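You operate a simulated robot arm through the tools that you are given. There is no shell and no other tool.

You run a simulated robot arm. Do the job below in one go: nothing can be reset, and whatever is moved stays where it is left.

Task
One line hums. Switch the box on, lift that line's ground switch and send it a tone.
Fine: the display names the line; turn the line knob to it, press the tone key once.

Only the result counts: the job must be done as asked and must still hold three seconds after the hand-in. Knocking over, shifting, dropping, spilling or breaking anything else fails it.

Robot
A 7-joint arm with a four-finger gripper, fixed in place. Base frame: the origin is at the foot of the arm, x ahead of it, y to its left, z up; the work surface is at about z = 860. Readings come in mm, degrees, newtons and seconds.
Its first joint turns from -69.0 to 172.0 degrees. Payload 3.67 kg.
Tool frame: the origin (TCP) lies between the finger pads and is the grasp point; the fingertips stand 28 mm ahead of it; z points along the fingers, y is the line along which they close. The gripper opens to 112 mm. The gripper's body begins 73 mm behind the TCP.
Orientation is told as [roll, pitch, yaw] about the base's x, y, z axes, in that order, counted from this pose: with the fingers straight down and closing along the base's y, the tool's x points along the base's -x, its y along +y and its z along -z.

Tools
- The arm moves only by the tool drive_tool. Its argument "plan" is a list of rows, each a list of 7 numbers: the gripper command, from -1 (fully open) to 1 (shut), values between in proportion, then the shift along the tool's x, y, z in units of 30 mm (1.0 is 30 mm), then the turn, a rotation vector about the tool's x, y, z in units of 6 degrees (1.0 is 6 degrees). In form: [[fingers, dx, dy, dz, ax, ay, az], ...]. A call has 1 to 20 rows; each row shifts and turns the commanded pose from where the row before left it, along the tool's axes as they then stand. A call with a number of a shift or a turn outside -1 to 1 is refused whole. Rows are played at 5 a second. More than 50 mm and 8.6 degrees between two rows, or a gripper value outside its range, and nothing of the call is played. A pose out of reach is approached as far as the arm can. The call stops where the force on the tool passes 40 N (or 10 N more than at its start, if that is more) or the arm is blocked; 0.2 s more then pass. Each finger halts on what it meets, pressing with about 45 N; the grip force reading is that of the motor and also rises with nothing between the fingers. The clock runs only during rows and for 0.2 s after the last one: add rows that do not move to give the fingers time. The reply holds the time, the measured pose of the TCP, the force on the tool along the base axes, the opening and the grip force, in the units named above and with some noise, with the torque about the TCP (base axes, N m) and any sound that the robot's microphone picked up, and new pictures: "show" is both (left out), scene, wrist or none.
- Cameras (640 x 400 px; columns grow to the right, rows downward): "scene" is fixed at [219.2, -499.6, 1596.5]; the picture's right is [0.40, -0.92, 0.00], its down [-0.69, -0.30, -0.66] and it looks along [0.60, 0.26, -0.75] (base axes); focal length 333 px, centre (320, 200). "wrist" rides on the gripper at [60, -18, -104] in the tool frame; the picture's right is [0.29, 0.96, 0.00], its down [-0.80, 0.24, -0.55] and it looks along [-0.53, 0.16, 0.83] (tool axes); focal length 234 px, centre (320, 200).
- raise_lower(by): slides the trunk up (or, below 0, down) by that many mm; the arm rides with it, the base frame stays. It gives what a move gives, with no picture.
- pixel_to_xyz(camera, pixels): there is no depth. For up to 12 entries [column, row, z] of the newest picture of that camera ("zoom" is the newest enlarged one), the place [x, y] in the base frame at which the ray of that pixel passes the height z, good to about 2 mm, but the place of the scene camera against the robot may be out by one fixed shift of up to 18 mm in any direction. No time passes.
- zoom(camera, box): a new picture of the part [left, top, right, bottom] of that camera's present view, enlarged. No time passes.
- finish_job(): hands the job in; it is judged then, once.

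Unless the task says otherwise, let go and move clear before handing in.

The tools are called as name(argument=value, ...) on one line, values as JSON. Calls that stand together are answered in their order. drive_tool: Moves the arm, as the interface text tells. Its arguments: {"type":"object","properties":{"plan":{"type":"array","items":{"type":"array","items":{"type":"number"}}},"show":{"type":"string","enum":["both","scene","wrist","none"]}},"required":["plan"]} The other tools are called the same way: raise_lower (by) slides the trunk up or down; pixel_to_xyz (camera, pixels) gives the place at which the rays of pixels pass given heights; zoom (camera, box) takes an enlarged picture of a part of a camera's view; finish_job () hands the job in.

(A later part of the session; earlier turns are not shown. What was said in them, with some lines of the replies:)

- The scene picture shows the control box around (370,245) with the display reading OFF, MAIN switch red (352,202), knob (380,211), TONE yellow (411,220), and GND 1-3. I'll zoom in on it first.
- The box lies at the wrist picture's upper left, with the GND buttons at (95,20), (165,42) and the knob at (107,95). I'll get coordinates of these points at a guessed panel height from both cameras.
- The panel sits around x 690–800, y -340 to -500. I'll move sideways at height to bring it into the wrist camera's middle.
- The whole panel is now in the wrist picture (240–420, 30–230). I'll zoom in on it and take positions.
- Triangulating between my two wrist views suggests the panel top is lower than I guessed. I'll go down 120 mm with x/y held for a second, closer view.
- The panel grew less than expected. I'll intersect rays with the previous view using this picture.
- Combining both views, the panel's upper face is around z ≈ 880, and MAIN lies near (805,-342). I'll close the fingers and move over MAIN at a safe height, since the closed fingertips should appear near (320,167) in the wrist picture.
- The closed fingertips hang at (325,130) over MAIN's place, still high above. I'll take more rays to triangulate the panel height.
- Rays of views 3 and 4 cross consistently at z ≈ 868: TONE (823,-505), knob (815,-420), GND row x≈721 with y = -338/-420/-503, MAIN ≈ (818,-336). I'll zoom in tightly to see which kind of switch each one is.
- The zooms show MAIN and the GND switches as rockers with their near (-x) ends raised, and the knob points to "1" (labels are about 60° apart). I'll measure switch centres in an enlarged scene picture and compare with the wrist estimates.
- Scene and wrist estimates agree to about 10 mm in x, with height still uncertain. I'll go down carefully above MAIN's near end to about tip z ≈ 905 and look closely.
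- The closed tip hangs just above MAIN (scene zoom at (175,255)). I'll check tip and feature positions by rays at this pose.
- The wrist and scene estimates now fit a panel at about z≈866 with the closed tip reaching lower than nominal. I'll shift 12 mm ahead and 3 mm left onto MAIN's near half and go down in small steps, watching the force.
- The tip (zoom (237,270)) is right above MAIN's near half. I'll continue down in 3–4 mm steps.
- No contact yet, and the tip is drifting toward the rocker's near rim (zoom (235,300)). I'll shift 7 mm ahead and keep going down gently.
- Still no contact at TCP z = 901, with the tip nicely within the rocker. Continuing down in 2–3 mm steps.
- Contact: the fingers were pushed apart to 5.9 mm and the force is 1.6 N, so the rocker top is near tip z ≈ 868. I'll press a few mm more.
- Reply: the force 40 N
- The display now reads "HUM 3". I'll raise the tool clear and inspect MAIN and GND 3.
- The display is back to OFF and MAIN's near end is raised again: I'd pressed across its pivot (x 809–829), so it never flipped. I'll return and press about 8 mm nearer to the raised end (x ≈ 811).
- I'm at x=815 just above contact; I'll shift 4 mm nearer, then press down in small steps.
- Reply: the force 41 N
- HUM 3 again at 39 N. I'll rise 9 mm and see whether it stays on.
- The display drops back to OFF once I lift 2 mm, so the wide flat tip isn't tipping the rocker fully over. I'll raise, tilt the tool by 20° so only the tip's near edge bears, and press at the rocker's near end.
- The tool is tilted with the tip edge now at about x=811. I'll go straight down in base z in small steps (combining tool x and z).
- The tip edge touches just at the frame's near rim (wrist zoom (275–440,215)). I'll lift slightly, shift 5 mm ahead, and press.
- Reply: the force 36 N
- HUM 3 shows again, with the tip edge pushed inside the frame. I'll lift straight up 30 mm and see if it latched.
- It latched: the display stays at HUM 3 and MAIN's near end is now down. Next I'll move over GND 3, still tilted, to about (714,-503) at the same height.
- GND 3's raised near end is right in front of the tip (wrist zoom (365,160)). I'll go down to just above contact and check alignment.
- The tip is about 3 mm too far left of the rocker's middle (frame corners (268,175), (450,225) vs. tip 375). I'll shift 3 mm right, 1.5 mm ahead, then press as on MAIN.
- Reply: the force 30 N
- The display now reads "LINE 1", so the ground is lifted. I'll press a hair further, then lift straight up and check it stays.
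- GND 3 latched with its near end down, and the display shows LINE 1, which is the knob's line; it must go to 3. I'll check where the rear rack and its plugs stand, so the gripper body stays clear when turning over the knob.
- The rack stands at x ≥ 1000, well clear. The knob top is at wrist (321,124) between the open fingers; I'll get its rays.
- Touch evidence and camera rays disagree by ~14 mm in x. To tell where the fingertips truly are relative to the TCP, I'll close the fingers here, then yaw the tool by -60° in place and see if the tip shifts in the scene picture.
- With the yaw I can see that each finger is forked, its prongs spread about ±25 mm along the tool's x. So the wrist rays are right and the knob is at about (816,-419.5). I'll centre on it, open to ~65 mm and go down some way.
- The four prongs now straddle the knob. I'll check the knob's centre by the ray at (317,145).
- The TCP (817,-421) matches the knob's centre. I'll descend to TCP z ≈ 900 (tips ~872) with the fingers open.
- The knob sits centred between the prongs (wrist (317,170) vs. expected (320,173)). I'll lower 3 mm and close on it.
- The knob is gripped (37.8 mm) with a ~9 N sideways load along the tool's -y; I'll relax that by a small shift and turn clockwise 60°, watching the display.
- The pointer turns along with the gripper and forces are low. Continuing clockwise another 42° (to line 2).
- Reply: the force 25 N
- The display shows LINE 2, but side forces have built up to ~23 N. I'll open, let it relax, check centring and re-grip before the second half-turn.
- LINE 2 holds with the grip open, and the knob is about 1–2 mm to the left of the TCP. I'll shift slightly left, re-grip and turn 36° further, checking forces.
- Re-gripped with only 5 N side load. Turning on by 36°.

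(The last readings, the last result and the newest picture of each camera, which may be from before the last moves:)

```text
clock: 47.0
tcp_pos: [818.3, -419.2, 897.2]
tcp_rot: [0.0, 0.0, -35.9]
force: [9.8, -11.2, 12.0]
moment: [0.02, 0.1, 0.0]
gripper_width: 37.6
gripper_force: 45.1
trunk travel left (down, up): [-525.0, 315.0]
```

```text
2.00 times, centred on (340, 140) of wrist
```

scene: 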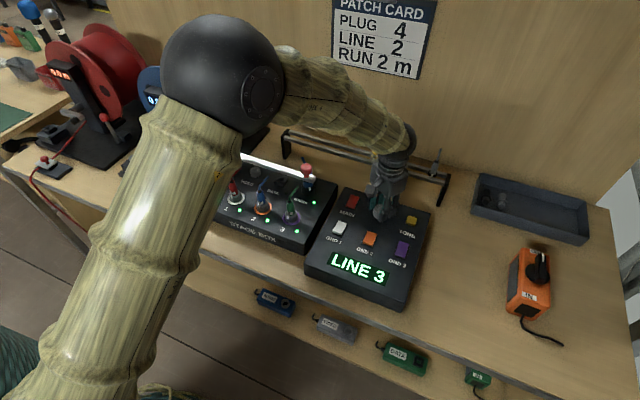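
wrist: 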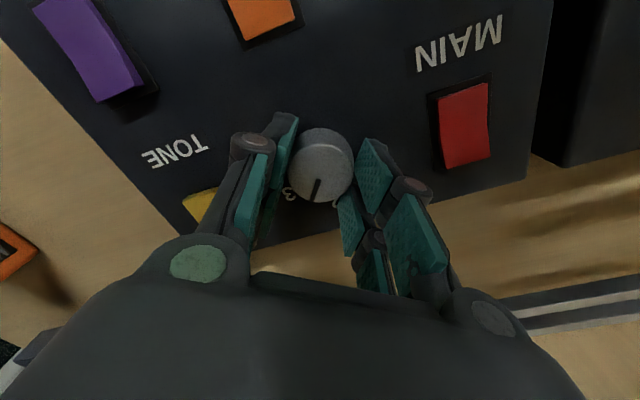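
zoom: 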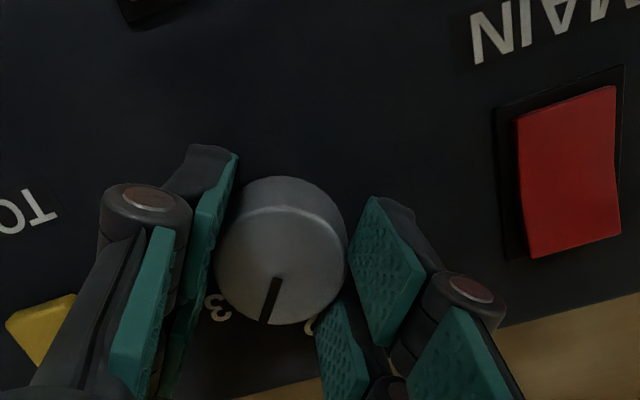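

The display already shows LINE 3 at 36°; I'll turn the remaining 24° so the pointer sits squarely at 3.

drive_tool(plan=[[1, 0, 0, 0, 0, 0, 0.6], [1, 0, 0, 0, 0, 0, 0.6], [1, 0, 0, 0, 0, 0, 0.6], [1, 0, 0, 0, 0, 0, 0.6], [1, 0, 0, 0, 0, 0, 0.6], [1, 0, 0, 0, 0, 0, 0.6], [1, 0, 0, 0, 0, 0, 0.4], [1, 0, 0, 0, 0, 0, 0]])

zoom(camera="wrist", box=[180, 40, 500, 240])

```text
clock: 48.8
tcp_pos: [818.0, -419.3, 896.7]
tcp_rot: [0.0, 0.1, -59.9]
force: [8.5, -6.7, 10.0]
moment: [0.5, 0.0, 0.5]
gripper_width: 37.8
gripper_force: 44.8
trunk travel left (down, up): [-525.0, 315.0]
```

scene: 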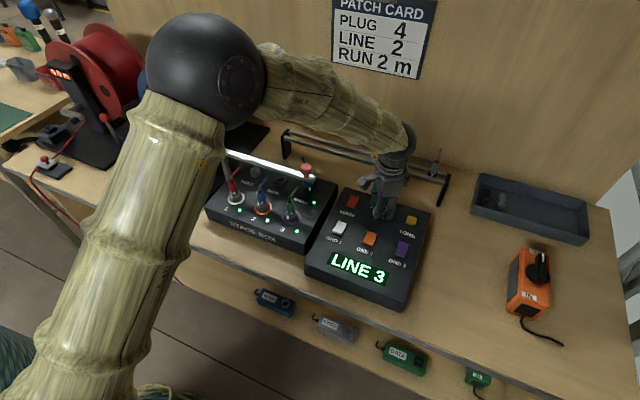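
wrist: 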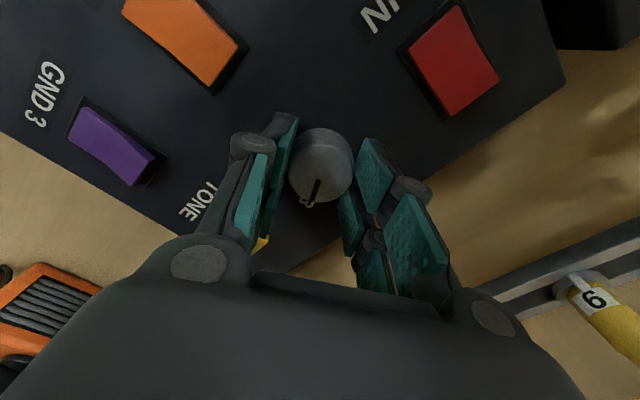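

```text
2.00 times, centred on (340, 140) of wrist
```

zoom: 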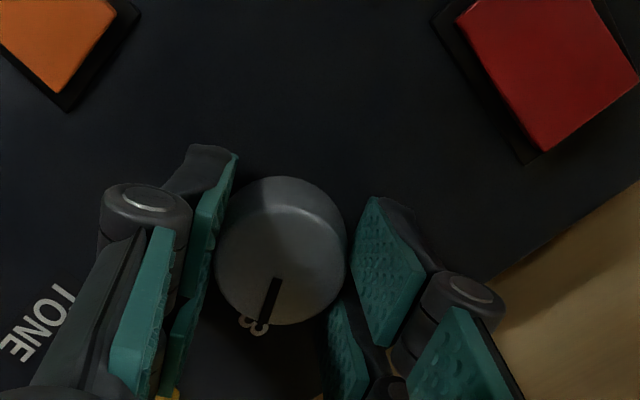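

The pointer is at 3 with the stop felt, display LINE 3. I'll release the knob, rise 70 mm, and yaw back to 0.

drive_tool(plan=[[0.1, 0, 0, 0, 0, 0, 0], [-0.16, 0, 0, 0, 0, 0, 0], [-0.16, 0, 0, 0, 0, 0, 0], [-0.16, 0, 0, -0.5, 0, 0, 0], [-0.16, 0, 0, -0.9, 0, 0, 0], [-0.16, 0, 0, -0.9, 0, 0, 0], [-0.16, 0, 0, 0, 0, 0, -1], [-0.16, 0, 0, 0, 0, 0, -1], [-0.16, 0, 0, 0, 0, 0, -1], [-0.16, 0, 0, 0, 0, 0, -1], [-0.16, 0, 0, 0, 0, 0, -1], [-0.16, 0, 0, 0, 0, 0, -1], [-0.16, 0, 0, 0, 0, 0, -1], [-0.16, 0, 0, 0, 0, 0, -1], [-0.16, 0, 0, 0, 0, 0, -1], [-0.16, 0, 0, 0, 0, 0, -1], [-0.16, 0.5, 0, -0.3, 0, 0, 0], [-0.16, 0.5, 0, -0.3, 0, 0, 0], [-0.16, 0, 0, 0, 0, 0, 0]])

zoom(camera="wrist", box=[180, 40, 500, 240])

zoom(camera="scene", box=[300, 170, 450, 290])

```text
clock: 52.8
tcp_pos: [787.3, -419.2, 983.8]
tcp_rot: [0.0, 0.0, 0.0]
force: [-0.2, -0.2, 0.6]
moment: [-0.01, 0.04, -0.02]
gripper_width: 64.8
gripper_force: 0.0
trunk travel left (down, up): [-525.0, 315.0]
```

scene: 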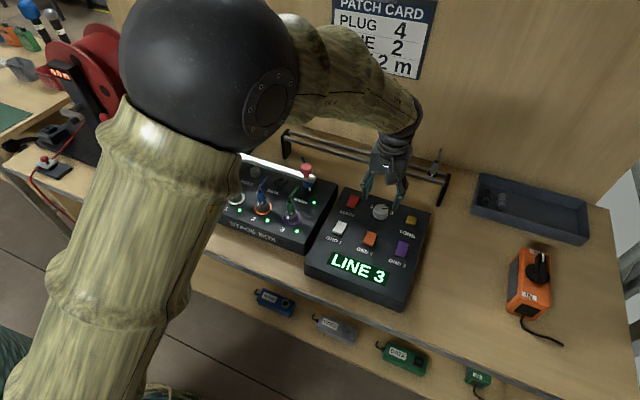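
wrist: 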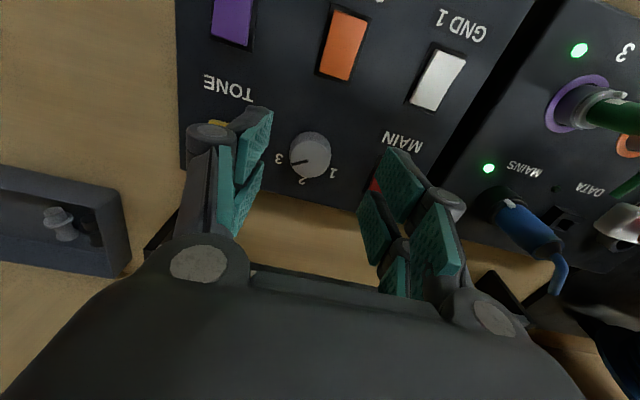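

```text
2.00 times, centred on (340, 140) of wrist
```

zoom: 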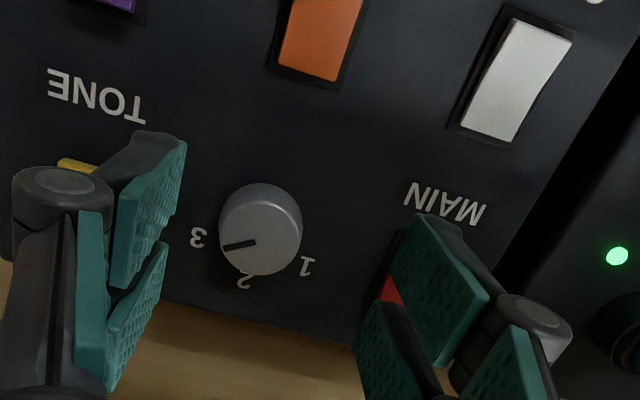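

```text
3.33 times, centred on (375, 230) of scene
```

zoom: 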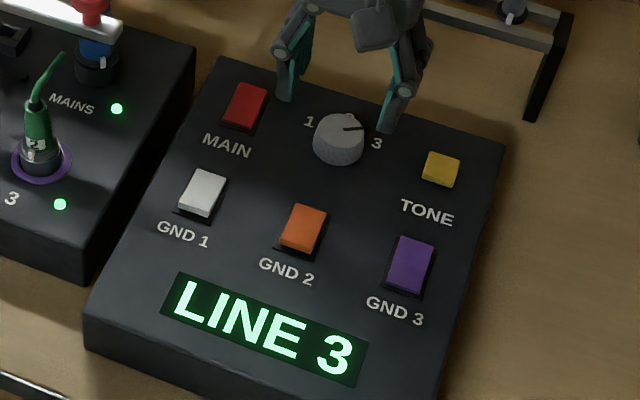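

Everything holds: LINE 3 shown, all lamps green, pointer at 3. Now I'll close the fingers, tilt 20° again and move above TONE.

drive_tool(plan=[[1, 0, 0, 0, 0, 0, 0], [1, 0, 0, 0, 0, -0.85, 0], [1, 0, 0, 0, 0, -0.85, 0], [1, 0, 0, 0, 0, -0.85, 0], [1, 0, 0, 0, 0, -0.85, 0], [1, -0.3, -0.957, 0.4, 0, 0, 0], [1, -0.3, -0.957, 0.4, 0, 0, 0], [1, -0.3, -0.957, 0.4, 0, 0, 0], [1, 0, 0, 0.4, 0, 0, 0], [1, 0, 0, 0, 0, 0, 0]])

zoom(camera="wrist", box=[220, 40, 444, 180])

zoom(camera="scene", box=[360, 180, 456, 240])

```text
clock: 55.0
tcp_pos: [831.5, -507.1, 946.4]
tcp_rot: [0.1, -20.3, 0.1]
force: [-0.5, -0.9, -0.6]
moment: [0.01, -0.03, -0.01]
gripper_width: 0.0
gripper_force: 35.7
trunk travel left (down, up): [-525.0, 315.0]
```

scene: 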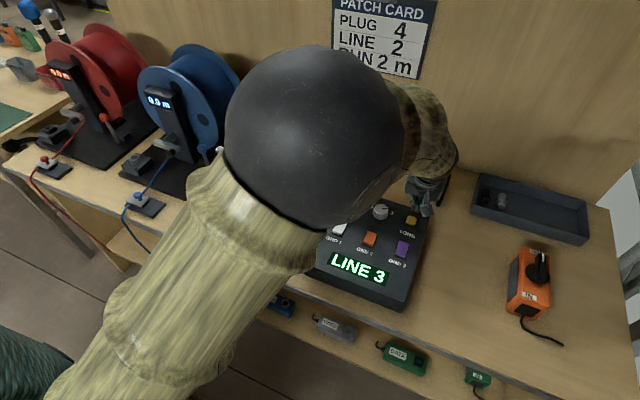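
wrist: 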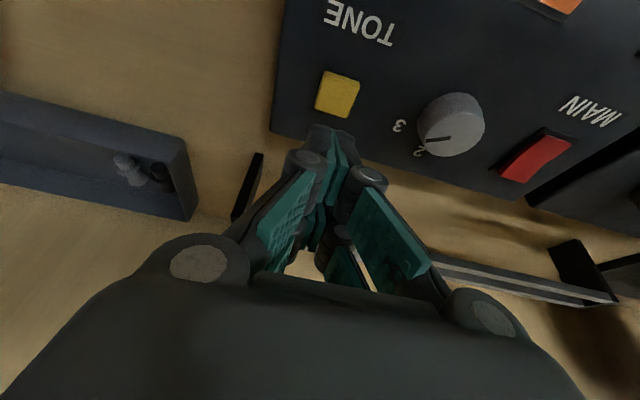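

```text
2.86 times, centred on (332, 110) of wrist
```

zoom: 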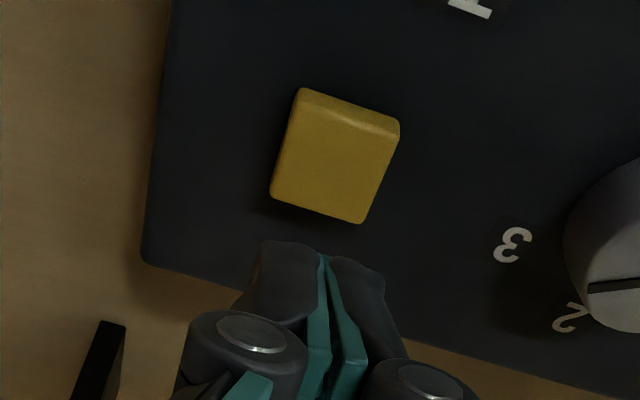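

```text
6.67 times, centred on (408, 210) of scene
```

zoom: 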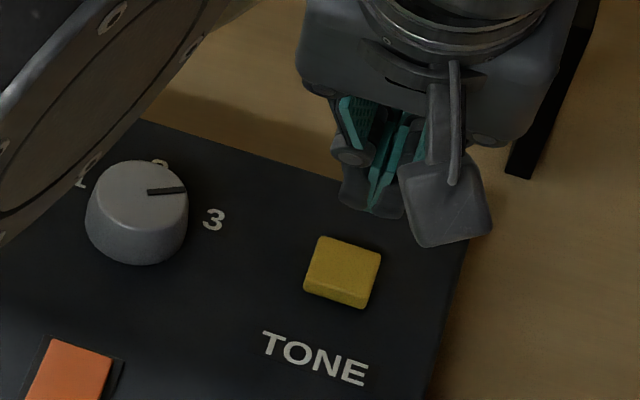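

TONE shows at wrist zoom (337,165) just ahead of the tip. I'll get its place and go down 25 mm for an alignment check.

pixel_to_xyz(camera="zoom", pixels=[[370, 275, 868], [340, 270, 868]])

pixel_to_xyz(camera="wrist", pixels=[[338, 97.8, 870], [338, 97.8, 864]])

drive_tool(plan=[[1, 0.13, 0, 0.35, 0, 0, 0], [1, 0.15, 0, 0.4, 0, 0, 0], [1, 0, 0, 0, 0, 0, 0]], show="wrist")

zoom(camera="wrist", box=[220, 40, 444, 180])

```text
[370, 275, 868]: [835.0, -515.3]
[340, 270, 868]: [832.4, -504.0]
```

```text
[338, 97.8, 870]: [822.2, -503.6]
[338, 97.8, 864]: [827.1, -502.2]
```

```text
clock: 55.8
tcp_pos: [831.1, -505.4, 923.7]
tcp_rot: [0.1, -20.3, 0.0]
force: [-0.4, -0.2, 0.2]
moment: [0.03, -0.01, -0.01]
gripper_width: 0.0
gripper_force: 35.5
trunk travel left (down, up): [-525.0, 315.0]
```

wrist: 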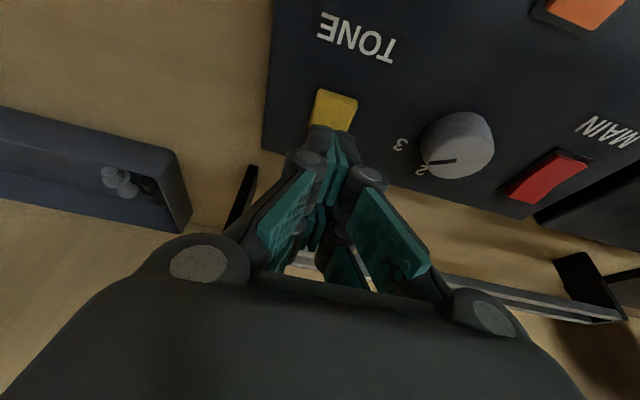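

```text
2.86 times, centred on (332, 110) of wrist
```

zoom: 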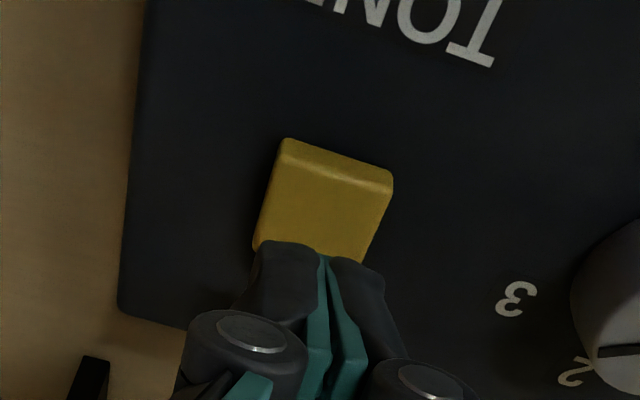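

The tip seam (325) lines up with the key's middle, and at contact the tip edge should land near its centre. Going down 16 mm then small steps.

drive_tool(plan=[[1, 0.09, 0, 0.25, 0, 0, 0], [1, 0.09, 0, 0.25, 0, 0, 0], [1, 0, 0, 0, 0, 0, 0]])

zoom(camera="wrist", box=[220, 40, 444, 180])

zoom(camera="scene", box=[360, 180, 456, 240])

```text
clock: 56.6
tcp_pos: [829.8, -506.1, 907.0]
tcp_rot: [0.0, -20.4, 0.0]
force: [-0.2, -0.2, 0.1]
moment: [0.03, 0.02, 0.01]
gripper_width: 0.1
gripper_force: 35.0
trunk travel left (down, up): [-525.0, 315.0]
```

scene: 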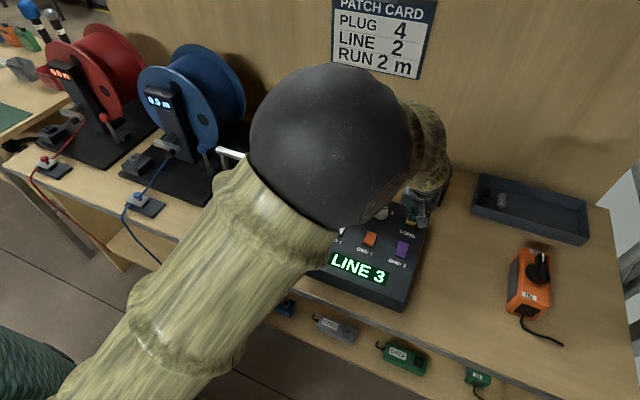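
wrist: 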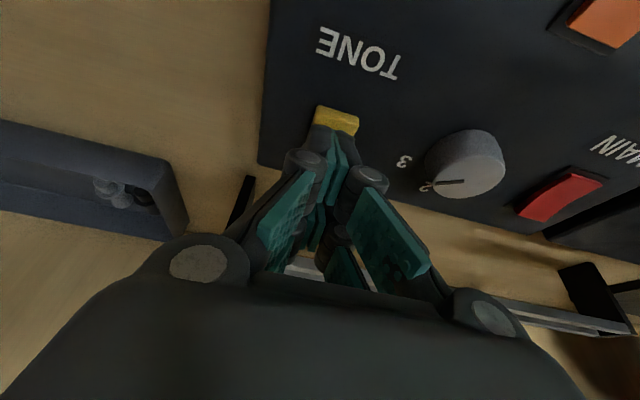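

```text
2.86 times, centred on (332, 110) of wrist
```

zoom: 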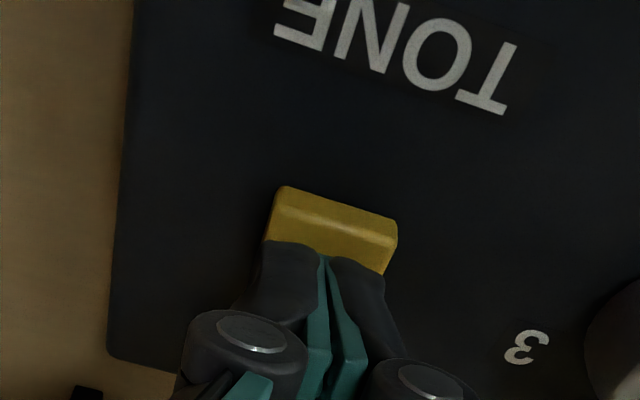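

```text
6.67 times, centred on (408, 210) of scene
```

zoom: 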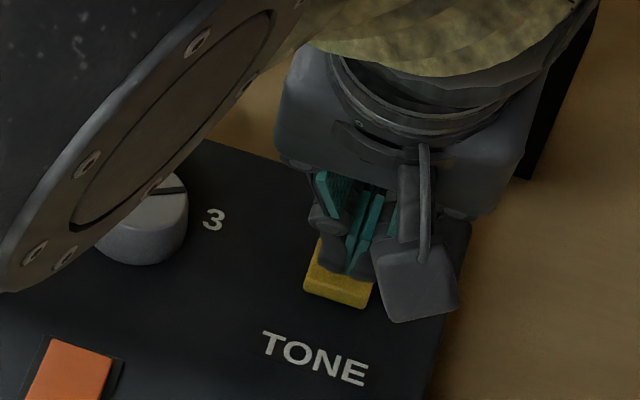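

The tip edge is centred over the key and about 3 mm above it. I'll press down in 2 mm steps.

drive_tool(plan=[[1, 0.023, 0, 0.0625, 0, 0, 0], [1, 0.023, 0, 0.0625, 0, 0, 0], [1, 0.023, 0, 0.0625, 0, 0, 0], [1, 0, 0, 0, 0, 0, 0]])

zoom(camera="wrist", box=[220, 40, 444, 180])

```text
clock: 57.6
tcp_pos: [830.6, -506.8, 901.3]
tcp_rot: [0.0, -20.3, 0.0]
force: [0.4, -0.5, 0.3]
moment: [-0.01, 0.01, 0.01]
gripper_width: 6.0
gripper_force: 36.0
trunk travel left (down, up): [-525.0, 315.0]
```

scene: 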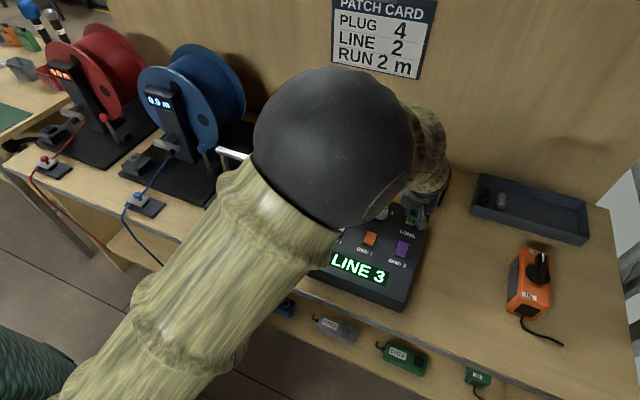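
wrist: 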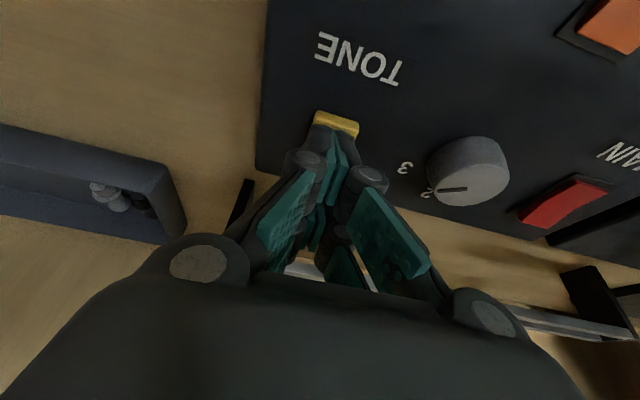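

```text
2.86 times, centred on (332, 110) of wrist
```

zoom: 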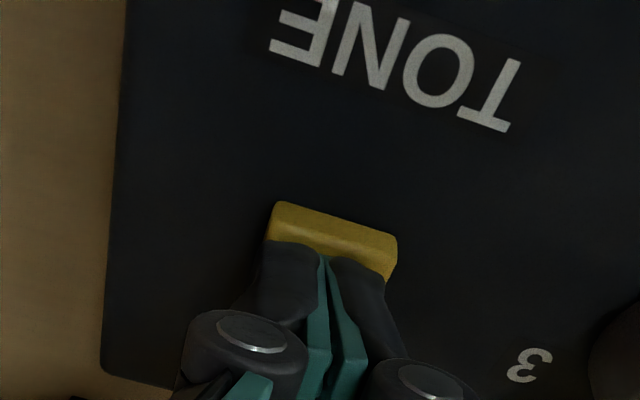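

Contact has just begun (opening reads 6.0), with the key not yet moved and no sound. Pressing further.

drive_tool(plan=[[1, 0.023, 0, 0.0625, 0, 0, 0], [1, 0.023, 0, 0.0625, 0, 0, 0], [1, 0, 0, 0, 0, 0, 0]])

zoom(camera="wrist", box=[220, 40, 444, 180])

```text
clock: 58.4
tcp_pos: [829.9, -506.8, 898.9]
tcp_rot: [0.0, -20.4, 0.0]
force: [-0.7, 0.9, 3.6]
moment: [0.02, 0.08, 0.02]
gripper_width: 6.1
gripper_force: 36.0
trunk travel left (down, up): [-525.0, 315.0]
heard: click
```

scene: 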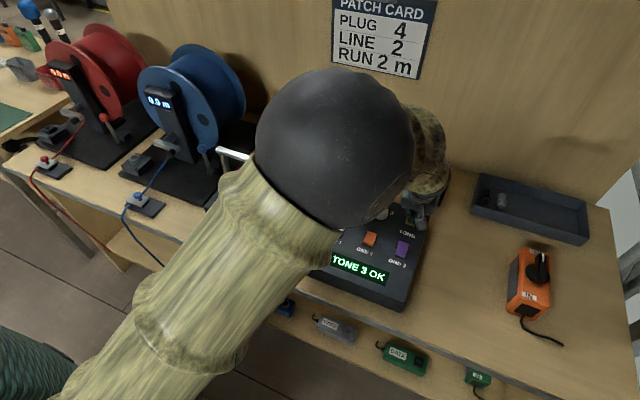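
wrist: 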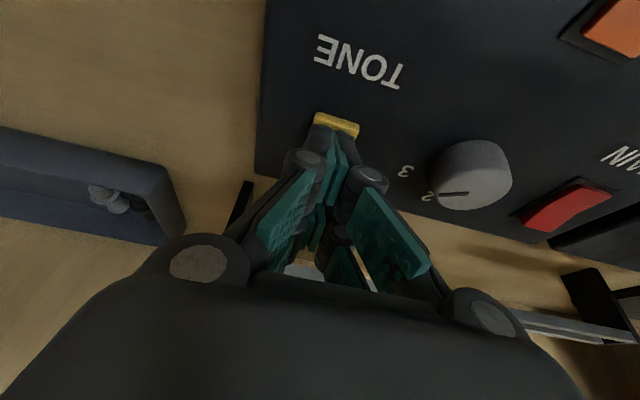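

```text
2.86 times, centred on (332, 110) of wrist
```

zoom: 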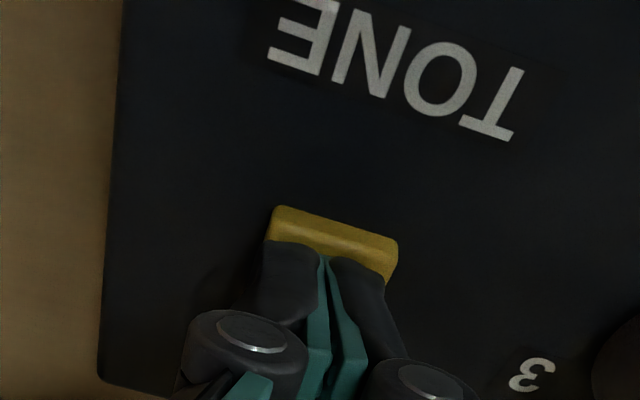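

A click was heard and the display reads "TONE 3 OK". I'll lift straight up and away without touching the key again, and check everything.

drive_tool(plan=[[1, -0.2, 0, -0.53, 0, 0, 0], [1, -0.3, 0, -0.8, 0, 0, 0], [1, -0.3, 0, -0.8, 0, 0, 0], [1, -0.3, 0, -0.8, 0, 0, 0], [1, 0, 0, 0, 0, 0.85, 0], [1, 0, 0, 0, 0, 0.85, 0], [1, 0, 0, 0, 0, 0.85, 0], [1, 0, 0, 0, 0, 0.85, 0], [1, 0.9, 0.6, -0.5, 0, 0, 0], [1, 0.9, 0.6, -0.5, 0, 0, 0], [1, 0.9, 0.6, -0.5, 0, 0, 0], [1, 0.9, 0.6, -0.5, 0, 0, 0], [1, 0.9, 0.6, -0.5, 0, 0, 0], [1, 0, 0, 0, 0, 0, 0]])

zoom(camera="scene", box=[200, 140, 450, 310])

zoom(camera="wrist", box=[180, 20, 500, 240])

```text
clock: 61.4
tcp_pos: [698.3, -418.2, 1065.1]
tcp_rot: [0.0, 0.2, 0.1]
force: [0.7, -0.4, 0.2]
moment: [0.02, 0.0, 0.0]
gripper_width: 0.1
gripper_force: 35.5
trunk travel left (down, up): [-525.0, 315.0]
```

scene: 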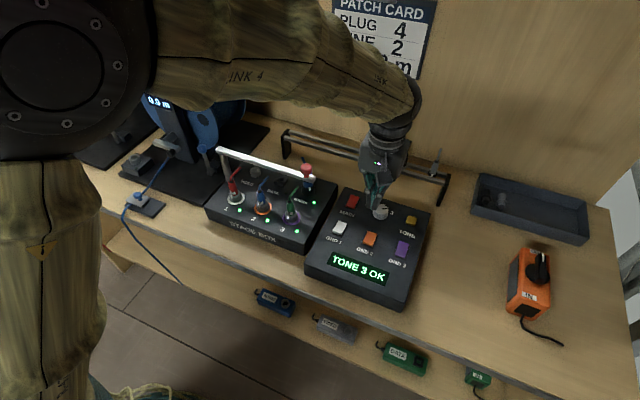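
wrist: 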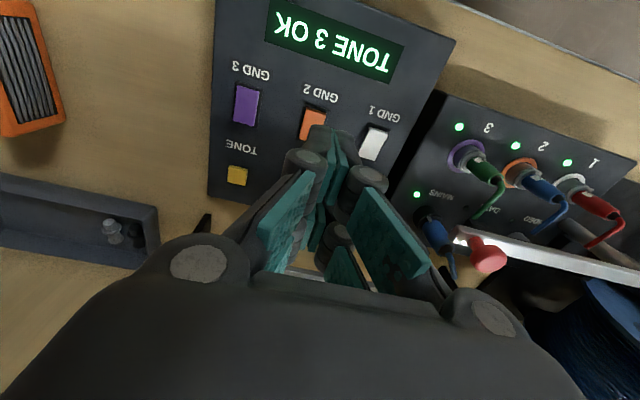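

```text
2.35 times, centred on (325, 225) of scene
```

zoom: 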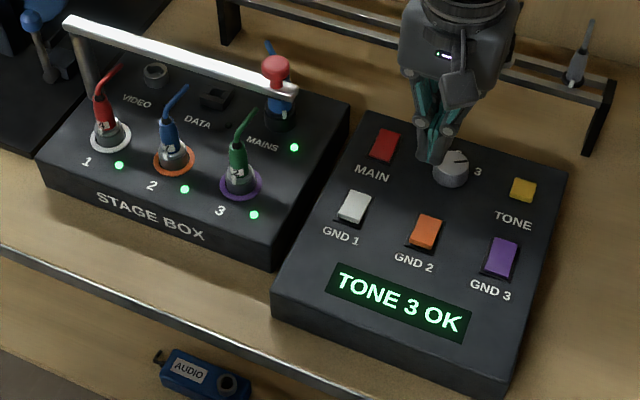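

```text
1.82 times, centred on (340, 130) of wrist
```

zoom: 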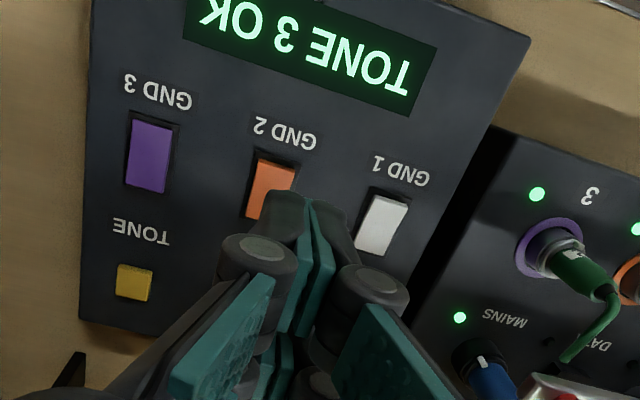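

The display holds "TONE 3 OK" and all the stage-box lamps are green. GND 3 is lifted, GND 1 and GND 2 are unchanged, and the arm is clear. I'm handing in the job.

finish_job()

```text
The job is handed in.
```

The box is on, line 3 (the one humming) has its ground lifted, and it has been sent one tone. The display read "TONE 3 OK" when I handed in.

- **Main switch:** My first two presses on MAIN didn't latch, so the box came on briefly and went off again. The third held.
- **Ground switch:** The display showed "HUM 3", so I lifted GND 3. All three line lamps then turned green. GND 1 and GND 2 are unchanged.
- **Line knob:** I turned it from 1 to 3 and let go; the display showed "LINE 3".
- **Tone key:** I pressed it once, and the microphone picked up one click.

Nothing else looked moved in the last pictures, and the arm was clear of the box. The hand-in gave no verdict, so I haven't seen the three-second check myself.
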